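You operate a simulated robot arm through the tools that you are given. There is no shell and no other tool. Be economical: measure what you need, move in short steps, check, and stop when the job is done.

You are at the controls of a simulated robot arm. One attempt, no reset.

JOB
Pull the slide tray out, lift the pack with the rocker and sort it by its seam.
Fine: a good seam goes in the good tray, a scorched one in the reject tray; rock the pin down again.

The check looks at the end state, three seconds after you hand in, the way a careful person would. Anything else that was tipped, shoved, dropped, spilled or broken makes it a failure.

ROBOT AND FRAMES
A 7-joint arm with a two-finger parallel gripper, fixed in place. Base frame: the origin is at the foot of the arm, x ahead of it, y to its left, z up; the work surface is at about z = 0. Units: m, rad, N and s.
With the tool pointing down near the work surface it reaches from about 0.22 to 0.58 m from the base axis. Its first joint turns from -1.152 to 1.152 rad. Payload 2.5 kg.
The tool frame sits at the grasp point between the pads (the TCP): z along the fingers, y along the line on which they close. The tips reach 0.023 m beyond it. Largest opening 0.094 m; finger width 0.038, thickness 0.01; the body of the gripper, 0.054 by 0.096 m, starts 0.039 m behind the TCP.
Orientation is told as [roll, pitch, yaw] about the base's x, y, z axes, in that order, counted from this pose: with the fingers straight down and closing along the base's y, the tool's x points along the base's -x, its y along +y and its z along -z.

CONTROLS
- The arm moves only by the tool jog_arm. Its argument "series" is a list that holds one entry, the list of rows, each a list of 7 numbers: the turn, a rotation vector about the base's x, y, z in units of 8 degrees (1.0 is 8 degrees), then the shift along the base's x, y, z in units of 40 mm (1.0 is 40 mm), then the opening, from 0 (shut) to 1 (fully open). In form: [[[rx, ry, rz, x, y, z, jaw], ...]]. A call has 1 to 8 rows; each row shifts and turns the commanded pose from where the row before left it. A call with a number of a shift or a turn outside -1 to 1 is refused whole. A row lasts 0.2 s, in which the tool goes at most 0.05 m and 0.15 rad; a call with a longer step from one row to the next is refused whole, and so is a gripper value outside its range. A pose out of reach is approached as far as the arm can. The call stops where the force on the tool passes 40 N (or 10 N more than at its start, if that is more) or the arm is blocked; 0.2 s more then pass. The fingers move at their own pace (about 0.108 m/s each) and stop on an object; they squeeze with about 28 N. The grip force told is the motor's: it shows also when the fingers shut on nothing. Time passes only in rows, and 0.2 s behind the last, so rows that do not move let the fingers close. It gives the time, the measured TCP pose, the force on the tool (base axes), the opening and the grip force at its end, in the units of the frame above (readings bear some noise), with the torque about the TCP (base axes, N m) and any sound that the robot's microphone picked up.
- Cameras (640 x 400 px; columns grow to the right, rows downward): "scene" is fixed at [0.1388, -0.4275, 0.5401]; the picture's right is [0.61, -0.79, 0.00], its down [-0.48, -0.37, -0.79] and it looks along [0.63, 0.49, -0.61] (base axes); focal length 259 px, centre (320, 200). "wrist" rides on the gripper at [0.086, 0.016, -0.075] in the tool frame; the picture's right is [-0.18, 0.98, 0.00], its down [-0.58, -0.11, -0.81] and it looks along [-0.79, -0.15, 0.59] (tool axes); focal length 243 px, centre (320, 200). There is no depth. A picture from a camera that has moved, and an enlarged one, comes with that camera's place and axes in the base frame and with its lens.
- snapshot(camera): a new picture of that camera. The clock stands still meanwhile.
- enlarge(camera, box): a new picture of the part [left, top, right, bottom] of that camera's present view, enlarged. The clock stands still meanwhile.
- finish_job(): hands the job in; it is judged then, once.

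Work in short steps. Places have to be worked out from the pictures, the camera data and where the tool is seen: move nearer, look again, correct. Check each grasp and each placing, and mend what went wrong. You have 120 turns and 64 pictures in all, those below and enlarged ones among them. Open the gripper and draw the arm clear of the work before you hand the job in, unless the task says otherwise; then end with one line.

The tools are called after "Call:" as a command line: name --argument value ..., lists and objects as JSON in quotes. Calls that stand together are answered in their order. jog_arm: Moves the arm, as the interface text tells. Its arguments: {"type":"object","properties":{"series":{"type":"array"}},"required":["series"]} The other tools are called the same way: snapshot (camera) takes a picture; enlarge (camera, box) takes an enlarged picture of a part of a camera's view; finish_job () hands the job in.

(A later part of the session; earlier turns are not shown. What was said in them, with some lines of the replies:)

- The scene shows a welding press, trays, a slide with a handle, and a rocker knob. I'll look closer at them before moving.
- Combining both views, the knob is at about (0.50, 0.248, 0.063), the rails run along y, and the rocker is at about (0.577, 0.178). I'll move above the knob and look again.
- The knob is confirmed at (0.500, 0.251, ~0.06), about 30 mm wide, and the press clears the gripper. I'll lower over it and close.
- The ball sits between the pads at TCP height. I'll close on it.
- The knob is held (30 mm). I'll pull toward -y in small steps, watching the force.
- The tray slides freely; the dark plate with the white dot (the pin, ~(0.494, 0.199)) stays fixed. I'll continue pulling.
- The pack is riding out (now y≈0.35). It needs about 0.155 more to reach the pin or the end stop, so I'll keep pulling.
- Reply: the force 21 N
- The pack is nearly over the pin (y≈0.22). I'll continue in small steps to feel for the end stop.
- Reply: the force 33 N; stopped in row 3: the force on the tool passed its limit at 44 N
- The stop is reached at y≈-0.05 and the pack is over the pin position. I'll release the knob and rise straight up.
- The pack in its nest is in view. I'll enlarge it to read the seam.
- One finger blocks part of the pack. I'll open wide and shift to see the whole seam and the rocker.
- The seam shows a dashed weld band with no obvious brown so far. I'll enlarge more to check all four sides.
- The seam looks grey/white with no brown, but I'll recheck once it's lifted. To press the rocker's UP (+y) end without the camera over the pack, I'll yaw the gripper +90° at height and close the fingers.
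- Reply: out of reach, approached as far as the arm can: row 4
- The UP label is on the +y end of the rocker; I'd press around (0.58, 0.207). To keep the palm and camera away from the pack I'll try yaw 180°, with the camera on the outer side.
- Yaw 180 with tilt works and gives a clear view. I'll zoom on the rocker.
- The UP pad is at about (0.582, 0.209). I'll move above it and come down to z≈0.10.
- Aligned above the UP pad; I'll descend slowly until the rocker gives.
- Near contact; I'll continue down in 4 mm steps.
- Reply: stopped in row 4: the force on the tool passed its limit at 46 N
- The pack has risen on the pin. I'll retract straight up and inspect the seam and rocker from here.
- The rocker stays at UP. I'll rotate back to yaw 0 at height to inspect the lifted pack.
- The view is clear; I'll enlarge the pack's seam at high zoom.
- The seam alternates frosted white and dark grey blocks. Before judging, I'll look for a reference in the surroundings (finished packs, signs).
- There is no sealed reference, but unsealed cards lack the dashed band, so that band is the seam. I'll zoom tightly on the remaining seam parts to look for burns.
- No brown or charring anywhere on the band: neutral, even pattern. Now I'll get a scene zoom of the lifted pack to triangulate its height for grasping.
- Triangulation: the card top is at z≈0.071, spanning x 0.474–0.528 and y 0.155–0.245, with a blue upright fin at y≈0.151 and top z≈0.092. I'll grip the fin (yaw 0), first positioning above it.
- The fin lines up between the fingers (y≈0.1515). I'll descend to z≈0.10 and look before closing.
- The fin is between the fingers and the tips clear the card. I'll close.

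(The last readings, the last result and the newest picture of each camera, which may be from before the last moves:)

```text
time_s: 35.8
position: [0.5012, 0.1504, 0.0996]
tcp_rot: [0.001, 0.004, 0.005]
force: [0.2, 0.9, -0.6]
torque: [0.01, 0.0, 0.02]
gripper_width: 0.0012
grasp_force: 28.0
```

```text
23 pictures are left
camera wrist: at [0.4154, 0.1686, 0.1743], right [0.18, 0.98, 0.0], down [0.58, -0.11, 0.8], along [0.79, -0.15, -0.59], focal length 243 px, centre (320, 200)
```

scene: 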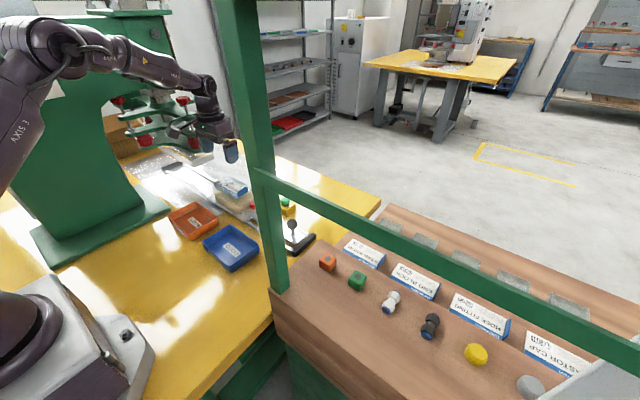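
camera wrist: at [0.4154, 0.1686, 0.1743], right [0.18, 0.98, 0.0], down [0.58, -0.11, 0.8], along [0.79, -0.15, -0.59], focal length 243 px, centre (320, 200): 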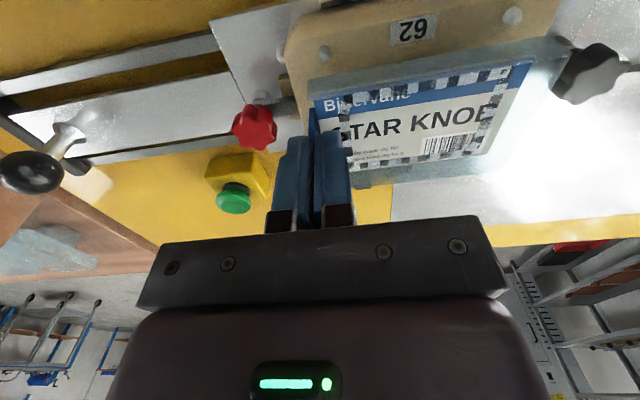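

The opening reads 1.2 mm instead of 0, so a thin fin seems held. I'll lift slowly and check.

Call:
jog_arm --series '[[[0, 0, 0, 0, 0, 0.15, 0], [0, 0, 0, 0, 0, 0.25, 0], [0, 0, 0, 0, 0, 0.35, 0], [0, 0, 0, 0, 0, 0.35, 0]]]'

Call:
enlarge --camera "scene" --box '[189, 130, 301, 200]'

```text
time_s: 36.8
position: [0.5012, 0.1519, 0.1457]
tcp_rot: [0.001, 0.004, 0.003]
force: [-0.3, 0.4, -1.2]
torque: [-0.08, 0.03, 0.05]
gripper_width: 0.0012
grasp_force: 27.4
```

```text
5.71 times, centred on (245, 165) of scene
camera zoom: at [0.1388, -0.4275, 0.5401], right [0.61, -0.79, 0.0], down [-0.48, -0.37, -0.79], along [0.63, 0.49, -0.61], focal length 1480 px, centre (749, 400)
```

zoom: 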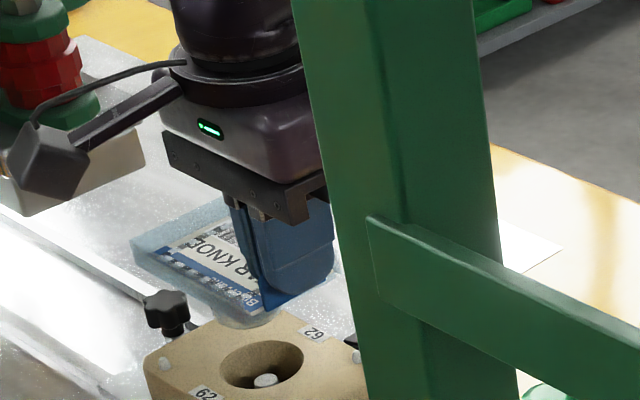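

The pack is held and hanging level, with a product dome underneath; the pin shows in the nest hole. I'll raise it and move toward the good tray side, then inspect the seam from the scene camera.

Call:
jog_arm --series '[[[0, 0, 0, 0, 0, 0.6, 0], [0, 0, 0, 0, 0, 0.6, 0], [0, 0, 0, -0.3, -0.3, 0.5, 0], [0, 0, 0, -0.5, -0.5, 0.3, 0], [0, 0, 0, -0.5, -0.6, 0, 0], [0, 0, 0, -0.5, -0.6, 0, 0], [0, 0, 0, -0.5, -0.6, 0, 0], [0, 0, 0, 0, 0, 0, 0]]]'

Call:
snapshot --camera "scene"

Call:
snapshot --camera "wrist"

```text
time_s: 38.6
position: [0.409, 0.0456, 0.2248]
tcp_rot: [0.002, 0.0, 0.004]
force: [1.3, -0.4, -0.2]
torque: [-0.02, 0.0, 0.01]
gripper_width: 0.0009
grasp_force: 28.1
```

```text
21 pictures are left
```

scene: 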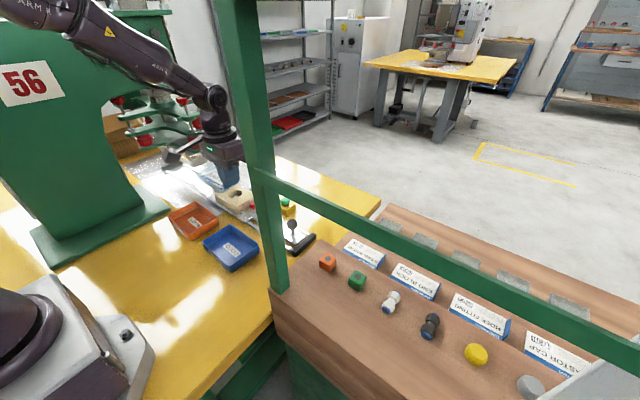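

```text
20 pictures are left
camera wrist: at [0.3228, 0.0622, 0.3004], right [0.18, 0.98, 0.0], down [0.58, -0.11, 0.8], along [0.79, -0.15, -0.59], focal length 243 px, centre (320, 200)
```

wrist: 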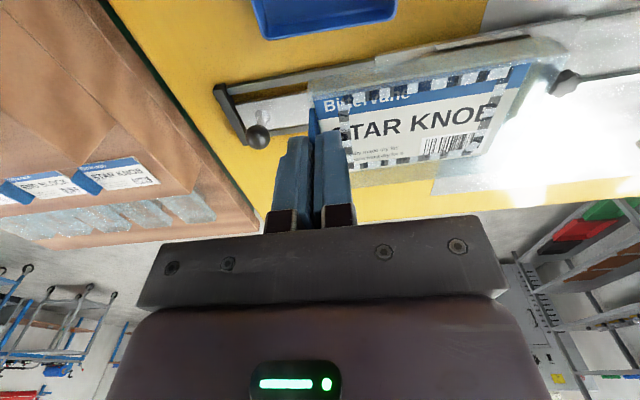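

Zooming in on the held pack from both cameras to make the final seam verdict.

Call:
enlarge --camera "scene" --box '[184, 140, 264, 190]'

Call:
enlarge --camera "wrist" --box '[310, 35, 470, 135]'

```text
8.00 times, centred on (224, 165) of scene
camera zoom: at [0.1387, -0.4275, 0.5401], right [0.61, -0.79, 0.0], down [-0.48, -0.37, -0.79], along [0.63, 0.49, -0.61], focal length 2071 px, centre (1088, 480)
```

zoom: 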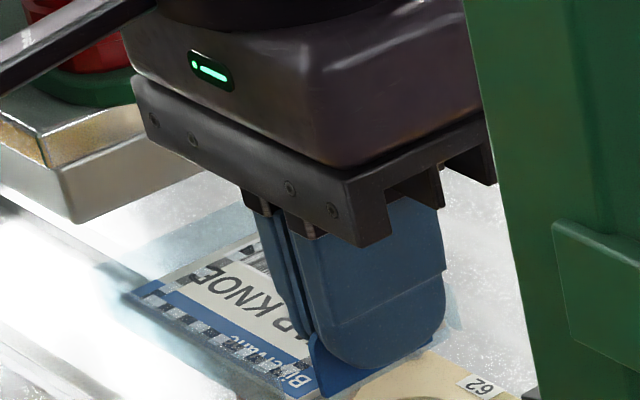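

```text
4.00 times, centred on (390, 85) of wrist
camera zoom: at [0.3228, 0.0622, 0.3004], right [0.18, 0.98, 0.0], down [0.58, -0.11, 0.8], along [0.79, -0.15, -0.59], focal length 970 px, centre (40, 660)
```

zoom: 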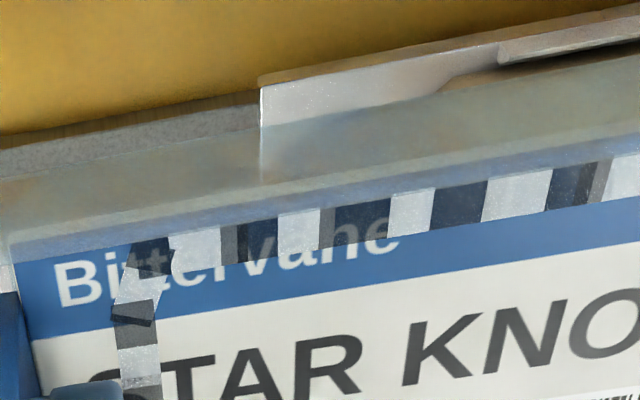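

I'll take one extreme zoom on seam blocks over the white card to judge their true tint.

Call:
enlarge --camera "wrist" --box '[400, 125, 480, 175]'

Call:
enlarge --camera "wrist" --box '[472, 60, 520, 90]'

```text
8.00 times, centred on (440, 150) of wrist
camera zoom: at [0.3228, 0.0622, 0.3004], right [0.18, 0.98, 0.0], down [0.58, -0.11, 0.8], along [0.79, -0.15, -0.59], focal length 1941 px, centre (-640, 600)
```

zoom: 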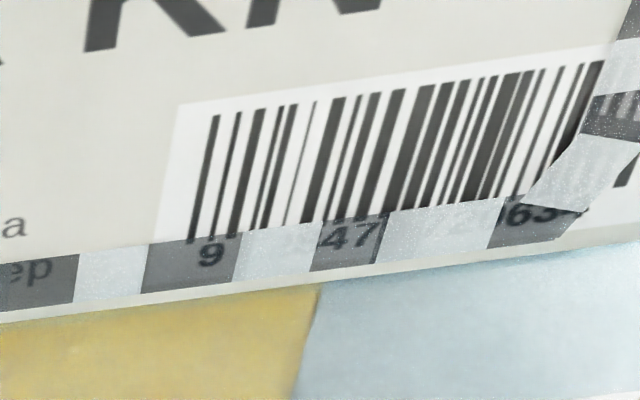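

```text
13.33 times, centred on (496, 75) of wrist
camera zoom: at [0.3228, 0.0622, 0.3004], right [0.18, 0.98, 0.0], down [0.58, -0.11, 0.8], along [0.79, -0.15, -0.59], focal length 3235 px, centre (-2027, 1867)
```

zoom: 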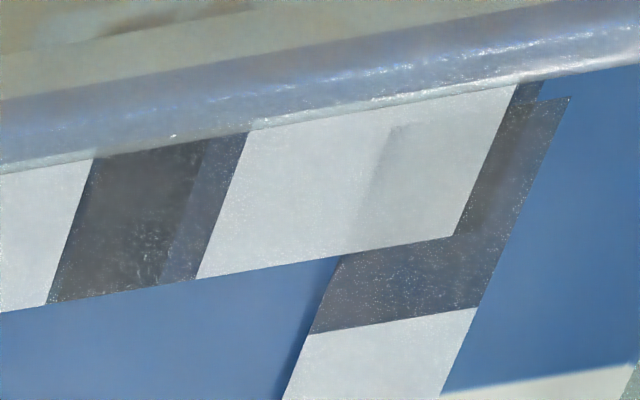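

The seam is a crisp, even frosted/dark knurl with no browning or charring: good. I'll carry it above the good tray (centre ≈(0.363, 0.045)), keeping the fin at y≈-0.004.

Call:
jog_arm --series '[[[0, 0, 0, -0.4, -0.4, 0, 0], [0, 0, 0, -0.4, -0.4, 0, 0], [0, 0, 0, -0.35, -0.44, 0, 0], [0, 0, 0, 0, 0, -0.6, 0], [0, 0, 0, 0, 0, -0.6, 0], [0, 0, 0, 0, 0, -0.6, 0], [0, 0, 0, 0, 0, 0, 0]]]'

Call:
enlarge --camera "scene" --box '[162, 170, 290, 250]'

Call:
snapshot --camera "wrist"

```text
time_s: 40.2
position: [0.3652, -0.0033, 0.1528]
tcp_rot: [0.001, 0.002, 0.002]
force: [-0.8, 0.8, -0.5]
torque: [-0.01, -0.01, 0.04]
gripper_width: 0.001
grasp_force: 28.2
```

```text
5.00 times, centred on (226, 210) of scene
camera zoom: at [0.1388, -0.4275, 0.5401], right [0.61, -0.79, 0.0], down [-0.48, -0.37, -0.79], along [0.63, 0.49, -0.61], focal length 1295 px, centre (790, 150)
```

zoom: 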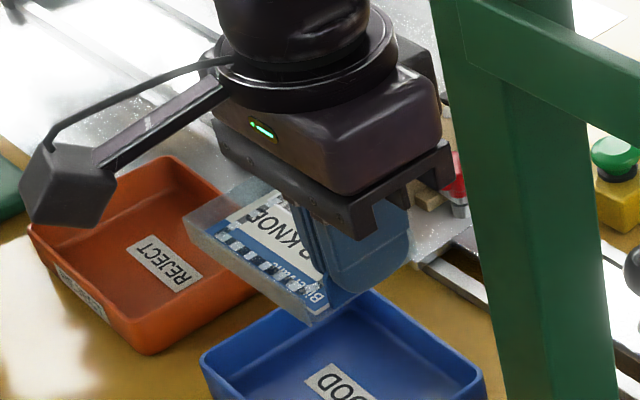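

```text
14 pictures are left
camera wrist: at [0.2798, 0.0147, 0.228], right [0.18, 0.98, 0.0], down [0.58, -0.11, 0.8], along [0.79, -0.15, -0.59], focal length 243 px, centre (320, 200)
```

wrist: 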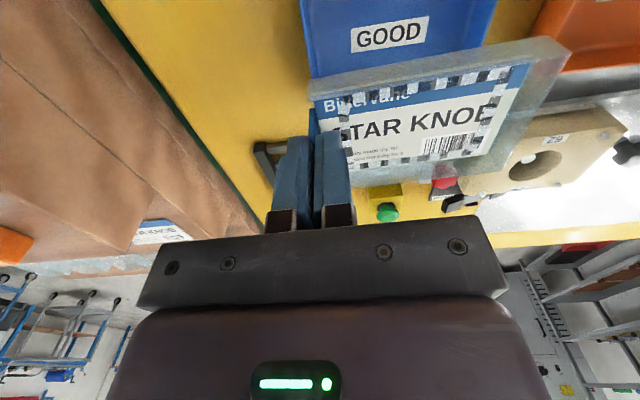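

Refining from the images, the good tray spans x 0.326–0.415, y -0.012–0.114, and the pack is about 77×96 mm with its centre 49 mm beyond the fin. I'll correct slightly and lower to z≈0.09.

Call:
jog_arm --series '[[[0, 0, 0, 0.05, 0.23, -0.3, 0], [0, 0, 0, 0, 0, -0.5, 0], [0, 0, 0, 0, 0, -0.5, 0], [0, 0, 0, 0, 0, -0.25, 0], [0, 0, 0, 0, 0, 0, 0]]]'

Call:
enlarge --camera "scene" --box '[170, 190, 282, 260]'

Call:
snapshot --camera "wrist"

```text
time_s: 41.4
position: [0.3657, 0.0056, 0.0892]
tcp_rot: [0.003, 0.003, 0.003]
force: [0.5, 0.5, -0.8]
torque: [-0.01, -0.02, -0.02]
gripper_width: 0.0012
grasp_force: 28.4
```

```text
5.71 times, centred on (226, 225) of scene
camera zoom: at [0.1388, -0.4275, 0.5401], right [0.61, -0.79, 0.0], down [-0.48, -0.37, -0.79], along [0.63, 0.49, -0.61], focal length 1480 px, centre (857, 57)
```

zoom: 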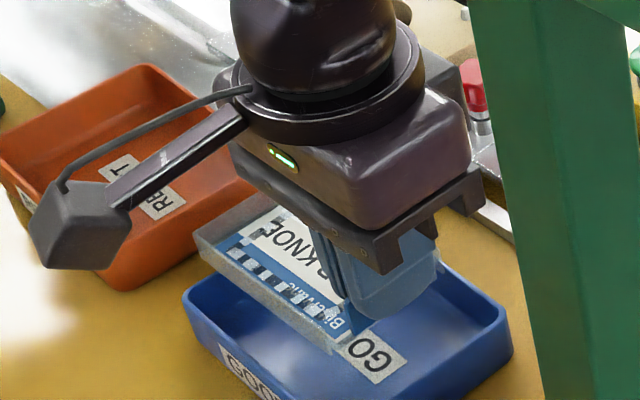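

```text
12 pictures are left
camera wrist: at [0.2801, 0.0237, 0.1647], right [0.18, 0.98, 0.0], down [0.58, -0.11, 0.8], along [0.79, -0.15, -0.59], focal length 243 px, centre (320, 200)
```

wrist: 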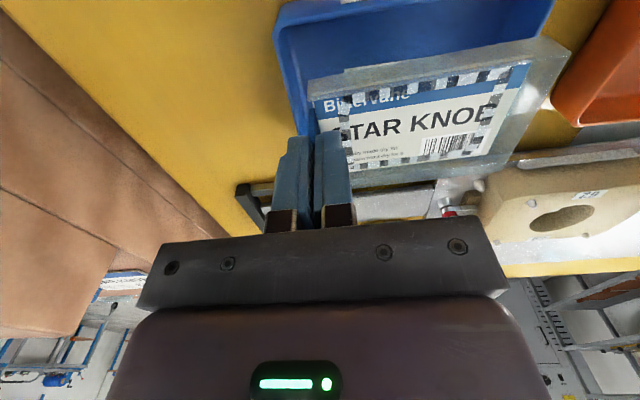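

The pack sits about 5 mm too far to +y relative to the tray. I'll correct that and lower further in small steps.

Call:
jog_arm --series '[[[0, 0, 0, 0.05, -0.13, 0, 0], [0, 0, 0, 0, 0, -0.2, 0], [0, 0, 0, 0, 0, -0.15, 0], [0, 0, 0, 0, 0, 0, 0]]]'

Call:
enlarge --camera "scene" --box '[180, 200, 276, 260]'

```text
time_s: 42.4
position: [0.3679, 0.0011, 0.0751]
tcp_rot: [0.001, 0.002, 0.003]
force: [0.1, 0.0, -0.2]
torque: [0.0, -0.05, 0.02]
gripper_width: 0.001
grasp_force: 27.9
```

```text
6.67 times, centred on (228, 230) of scene
camera zoom: at [0.1388, -0.4275, 0.5401], right [0.61, -0.79, 0.0], down [-0.48, -0.37, -0.79], along [0.63, 0.49, -0.61], focal length 1726 px, centre (933, 0)
```

zoom: 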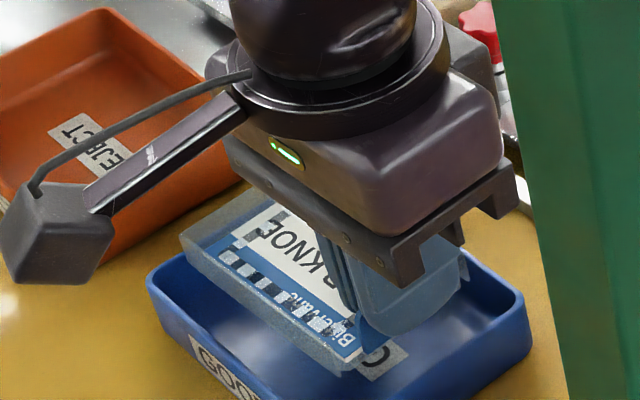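

It looks well placed over the tray. I'll lower gently, reading the force for floor contact.

Call:
jog_arm --series '[[[0, 0, 0, 0, 0, -0.1, 0], [0, 0, 0, 0, 0, -0.1, 0], [0, 0, 0, 0, 0, 0, 0]]]'

Call:
jog_arm --series '[[[0, 0, 0, 0, 0, -0.1, 0], [0, 0, 0, 0, 0, -0.1, 0], [0, 0, 0, 0, 0, 0, 0]]]'

Call:
enlarge --camera "scene" --box '[180, 200, 276, 260]'

```text
time_s: 43.2
position: [0.3679, 0.0011, 0.0672]
tcp_rot: [0.001, 0.006, 0.005]
force: [-1.3, 0.5, -0.3]
torque: [-0.02, -0.01, 0.01]
gripper_width: 0.0013
grasp_force: 28.2
```

```text
time_s: 44.0
position: [0.3694, 0.0004, 0.0617]
tcp_rot: [0.001, -0.001, 0.001]
force: [-0.7, -5.3, 14.8]
torque: [0.2, 0.05, 0.01]
gripper_width: 0.0009
grasp_force: 28.0
```

```text
6.67 times, centred on (228, 230) of scene
camera zoom: at [0.1387, -0.4275, 0.5401], right [0.61, -0.79, 0.0], down [-0.48, -0.37, -0.79], along [0.63, 0.49, -0.61], focal length 1726 px, centre (933, 0)
```

zoom: 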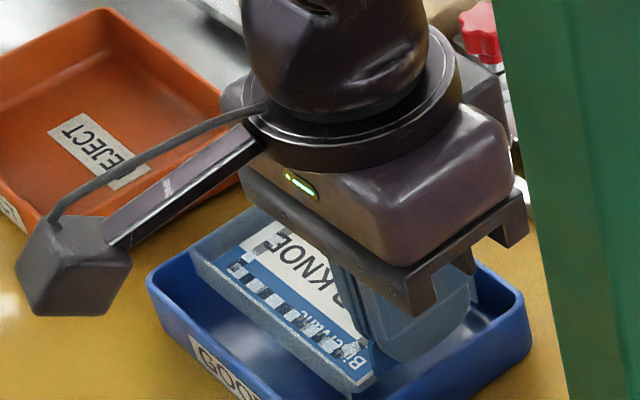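

Contact of about 15 N at card z≈0.033, consistent with the dome resting on the tray floor, and the pack is inside the rim. I'll ease up a touch, open a little, then rise.

Call:
jog_arm --series '[[[0, 0, 0, 0, 0, 0.04, 0], [0, 0, 0, 0, 0, 0, 0.08], [0, 0, 0, 0, 0, 0, 0.15], [0, 0, 0, 0, 0, 0, 0.15], [0, 0, 0, 0, 0, 0.3, 0.15], [0, 0, 0, 0, 0, 0.6, 0.15], [0, 0, 0, 0, 0, 0.8, 0.15], [0, 0, 0, 0, 0, 0.8, 0.15]]]'

Call:
enlarge --camera "scene" --box '[165, 160, 309, 250]'

```text
time_s: 45.8
position: [0.3687, 0.0002, 0.1601]
tcp_rot: [0.001, 0.003, 0.003]
force: [0.2, 1.0, -0.7]
torque: [0.04, -0.02, 0.01]
gripper_width: 0.0145
grasp_force: 0.1
```

```text
4.44 times, centred on (237, 205) of scene
camera zoom: at [0.1388, -0.4275, 0.5401], right [0.61, -0.79, 0.0], down [-0.48, -0.37, -0.79], along [0.63, 0.49, -0.61], focal length 1151 px, centre (689, 178)
```

zoom: 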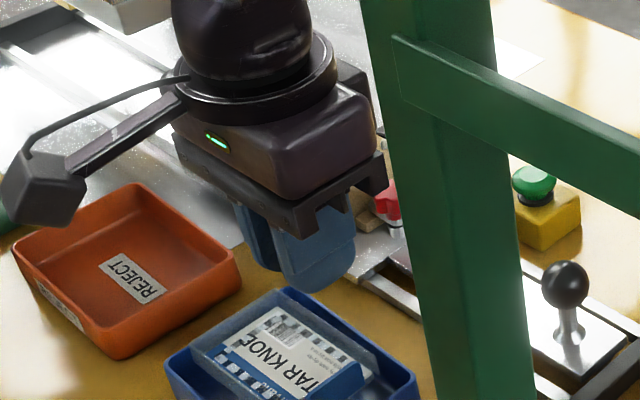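

The pack rests inside the good tray. Now to rock the pin down: I'll move away from the post first, toward the rocker at height, then yaw to 180° as before.

Call:
jog_arm --series '[[[0, 0, 0, 0, 0, 0.9, 0], [0, 0, 0, 0.8, 0.7, 0.2, 0], [0, 0, 0, 0.8, 0.7, 0, 0], [0, 0, 0, 0.8, 0.7, 0, 0], [0, 0, 0, 0.8, 0.7, 0, 0], [0, 0, 0, 0.8, 0.7, 0, 0], [0, 0, 1, 0, 0, 0, 0], [0, 0, 1, 0, 0, 0, 0]]]'

Call:
jog_arm --series '[[[0, 0, 1, 0, 0, 0, 0], [0, 0, 1, 0, 0, 0, 0], [0, 0, 1, 0, 0, 0, 0], [0, 0, 1, 0, 0, 0, 0], [0, 0, 1, 0, 0, 0, 0], [0, 0, 1, 0, 0, 0, 0], [0, 0, 1, 0, 0, 0, 0], [0, 0, 1, 0, 0, 0, 0]]]'

Call:
jog_arm --series '[[[0, 0, 1, 0, 0, 0, 0], [0, 0, 1, 0, 0, 0, 0], [0, 0, 1, 0, 0, 0, 0], [0, 0, 1, 0, 0, 0, 0], [0, 0, 1, 0, 0, 0, 0], [0, 0, 1, 0, 0, 0, 0], [0, 0, 1, 0, 0, 0, 0], [0, 0, 1, 0, 0, 0, 0]]]'

Call:
jog_arm --series '[[[0, 0, 1, 0.2, 0, 0, 0], [0, 0, 1, 0.2, 0, 0, 0], [0, 0, 1, 0.2, 0, 0, 0], [0, 0, 1, 0, 0, 0, 0], [0, 0, 0.45, 0, 0, 0, 0], [0, -1, 0, 0.2, 0, 0, 0], [0, -1, 0, 0.2, 0, 0, 0], [0, 0, 0, 0, 0, 0, 0]]]'

Call:
snapshot --camera "wrist"

```text
time_s: 47.6
position: [0.5275, 0.1409, 0.2051]
tcp_rot: [0.001, 0.004, 0.284]
force: [0.9, -1.1, 0.3]
torque: [0.01, 0.0, 0.05]
gripper_width: 0.0002
grasp_force: 27.6
```

```text
time_s: 49.4
position: [0.5272, 0.142, 0.2053]
tcp_rot: [0.001, 0.002, 1.402]
force: [-0.5, 0.6, -0.2]
torque: [-0.01, 0.02, -0.01]
gripper_width: 0.0002
grasp_force: 28.1
```

```text
time_s: 51.2
position: [0.527, 0.1421, 0.2059]
tcp_rot: [0.001, 0.002, 2.519]
force: [-0.5, -0.5, -0.1]
torque: [-0.01, 0.01, 0.01]
gripper_width: 0.0
grasp_force: 28.4
```

```text
time_s: 53.0
position: [0.5673, 0.1395, 0.2054]
tcp_rot: [-0.001, 0.281, 3.14]
force: [0.7, -0.3, 0.6]
torque: [0.06, -0.01, 0.01]
gripper_width: 0.0
grasp_force: 28.5
```

```text
8 pictures are left
camera wrist: at [0.6302, 0.1255, 0.3011], right [-0.18, -0.98, -0.05], down [-0.78, 0.11, 0.61], along [-0.59, 0.15, -0.79], focal length 243 px, centre (320, 200)
```

wrist: 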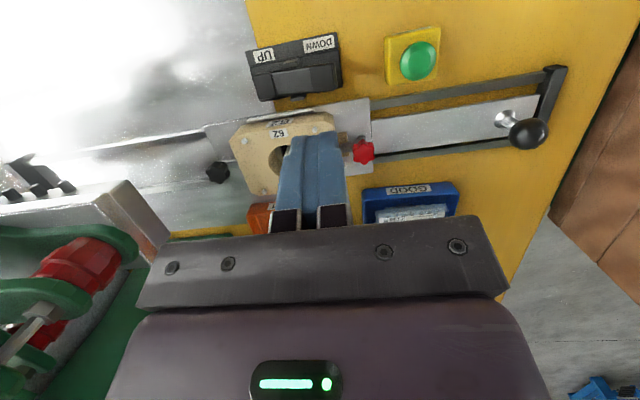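

The DOWN pad is at about (0.582, 0.143). I'll go over it and descend to just above contact.

Call:
jog_arm --series '[[[0, 0, 0, 0.48, 0.05, -0.4, 0], [0, 0, 0, 0, 0, -0.8, 0], [0, 0, 0, 0, 0, -0.8, 0], [0, 0, 0, 0, 0, -0.8, 0], [0, 0, 0, 0, 0, -0.5, 0], [0, 0, 0, 0, 0, 0, 0]]]'

Call:
snapshot --camera "wrist"

```text
time_s: 54.4
position: [0.5882, 0.1422, 0.0738]
tcp_rot: [0.0, 0.283, 3.139]
force: [-0.1, 0.2, -0.3]
torque: [0.01, 0.01, 0.0]
gripper_width: 0.0
grasp_force: 28.2
```

```text
7 pictures are left
camera wrist: at [0.6509, 0.1277, 0.1691], right [-0.18, -0.98, -0.05], down [-0.78, 0.11, 0.61], along [-0.6, 0.15, -0.79], focal length 243 px, centre (320, 200)
```

wrist: 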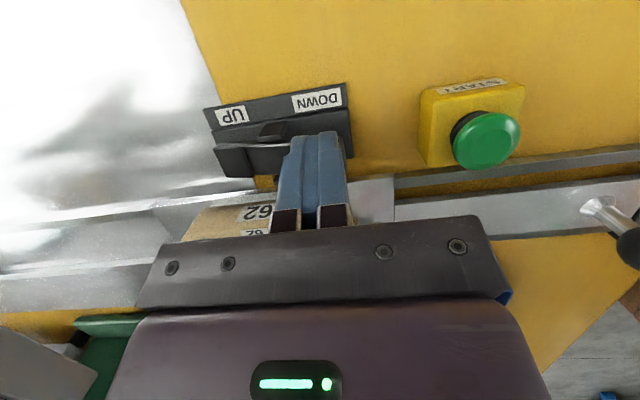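

Aligned over the DOWN pad and clear of the START button. I'll press down in small steps.

Call:
jog_arm --series '[[[0, 0, 0, 0, 0, -0.2, 0], [0, 0, 0, 0, 0, -0.1, 0], [0, 0, 0, 0, 0, -0.1, 0], [0, 0, 0, 0, 0, -0.1, 0], [0, 0, 0, 0, 0, -0.1, 0], [0, 0, 0, 0, 0, -0.1, 0]]]'

```text
time_s: 55.6
position: [0.5867, 0.1436, 0.0531]
tcp_rot: [0.002, 0.282, 3.138]
force: [-6.7, -2.2, 6.9]
torque: [0.0, 0.29, 0.07]
gripper_width: 0.0
grasp_force: 27.6
stopped in row 6: the force on the tool passed its limit at 50 N (the readings are from after the stop); the commanded pose is now the measured one
```

It stopped at the same depth as the UP press. I'll retract straight up and check the rocker and pin.

Call:
jog_arm --series '[[[0, 0, 0, 0.05, 0, 0.3, 0], [0, 0, 0, 0, 0, 0.6, 0], [0, 0, 0, 0, 0, 0.8, 0], [0, 0, 0, 0, 0, 0.8, 0], [0, 0, 0, 0, 0, 0.8, 0], [0, 0, 0, -0.3, -0.8, 0.4, 0], [0, 0, 0, -0.3, -0.8, 0, 0], [0, 0, 0, 0, 0, 0, 0]]]'

Call:
snapshot --camera "wrist"

Call:
enlarge --camera "scene" --box '[150, 150, 310, 250]'

```text
time_s: 57.4
position: [0.5642, 0.078, 0.1995]
tcp_rot: [0.004, 0.282, 3.136]
force: [-0.4, -0.8, -0.1]
torque: [0.01, 0.02, 0.0]
gripper_width: 0.0
grasp_force: 28.3
```

```text
6 pictures are left
camera wrist: at [0.6285, 0.0635, 0.2948], right [-0.18, -0.98, -0.05], down [-0.78, 0.11, 0.61], along [-0.6, 0.15, -0.79], focal length 243 px, centre (320, 200)
```

wrist: 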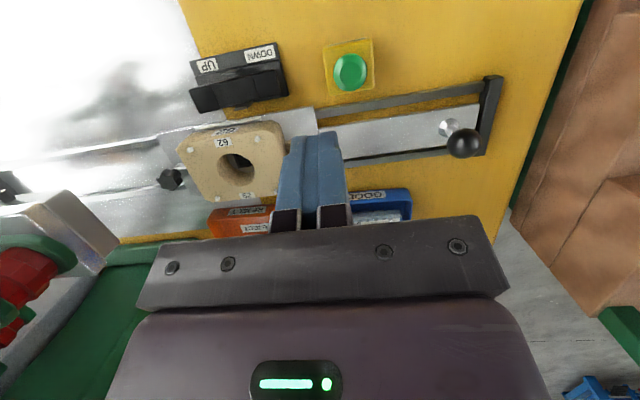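

```text
4.00 times, centred on (230, 200) of scene
camera zoom: at [0.1387, -0.4275, 0.5401], right [0.61, -0.79, 0.0], down [-0.48, -0.37, -0.79], along [0.63, 0.49, -0.61], focal length 1036 px, centre (680, 200)
```

zoom: 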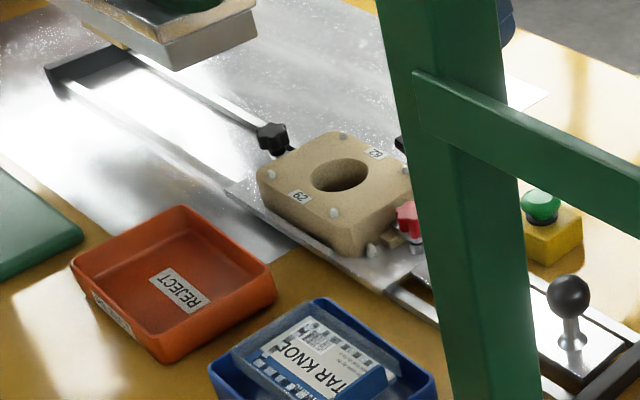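

The pin is down and the rocker's UP end is raised again. I'll check that the pack sits properly in the good tray.

Call:
enlarge --camera "scene" --box '[188, 210, 276, 265]'

Call:
enlarge --camera "wrist" --box '[170, 30, 298, 110]'

```text
7.27 times, centred on (232, 238) of scene
camera zoom: at [0.1387, -0.4275, 0.5401], right [0.61, -0.79, 0.0], down [-0.48, -0.37, -0.79], along [0.63, 0.49, -0.61], focal length 1883 px, centre (960, -73)
```

zoom: 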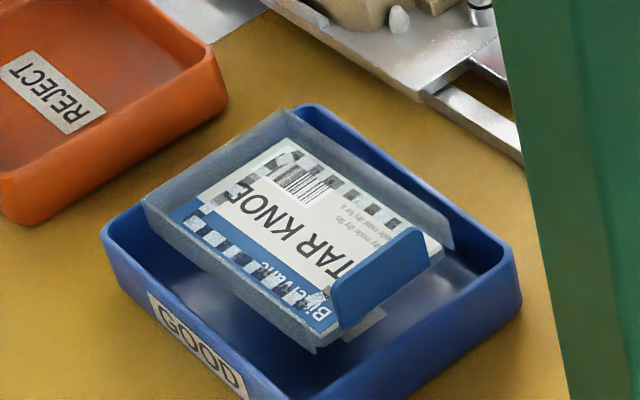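

```text
5.00 times, centred on (234, 70) of wrist
camera zoom: at [0.6285, 0.0635, 0.2948], right [-0.18, -0.98, -0.05], down [-0.78, 0.11, 0.61], along [-0.6, 0.15, -0.79], focal length 1213 px, centre (750, 850)
```

zoom: 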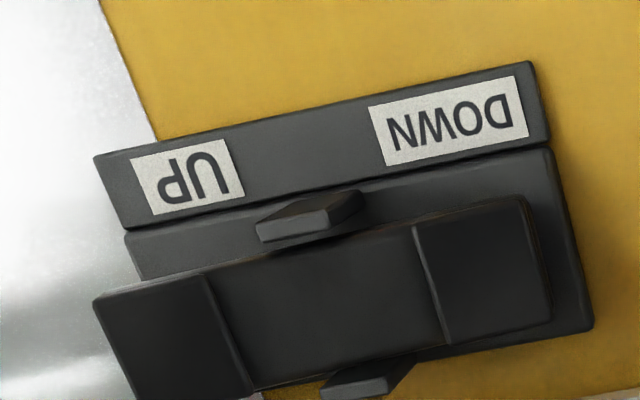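

The pack lies level inside the good tray (tilt under ~3 mm), the rocker is at DOWN and the pin is retracted. I'll open the gripper and draw up clear.

Call:
jog_arm --series '[[[0, 0, 0, -0.5, 0, 0.6, 0.3], [0, 0, 0, -0.5, 0, 0.6, 0.6], [0, 0, 0, -0.5, 0, 0.6, 1], [0, 0, 0, -0.5, 0, 0.6, 1], [0, 0, 0, 0, 0, 0, 1]]]'

Call:
snapshot --camera "scene"

```text
time_s: 58.6
position: [0.4845, 0.08, 0.2947]
tcp_rot: [0.002, 0.28, 3.136]
force: [0.4, 0.0, 0.0]
torque: [0.02, 0.0, 0.0]
gripper_width: 0.094
grasp_force: 0.1
```

```text
2 pictures are left
```

scene: 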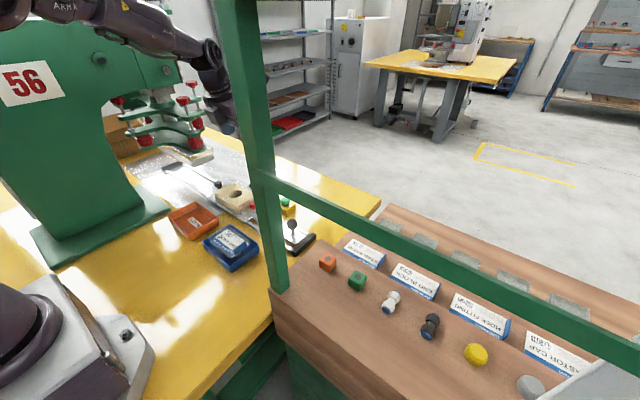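

The arm is clear with the gripper open, and nothing else appears disturbed. Handing in.

Call:
finish_job

```text
The job is handed in.
```

I pulled the tray out to its stop, lifted the pack with the rocker, judged its seam good (no browning or charring, though there was no sealed pack to compare it with), put it in the good tray, and rocked the pin down again.
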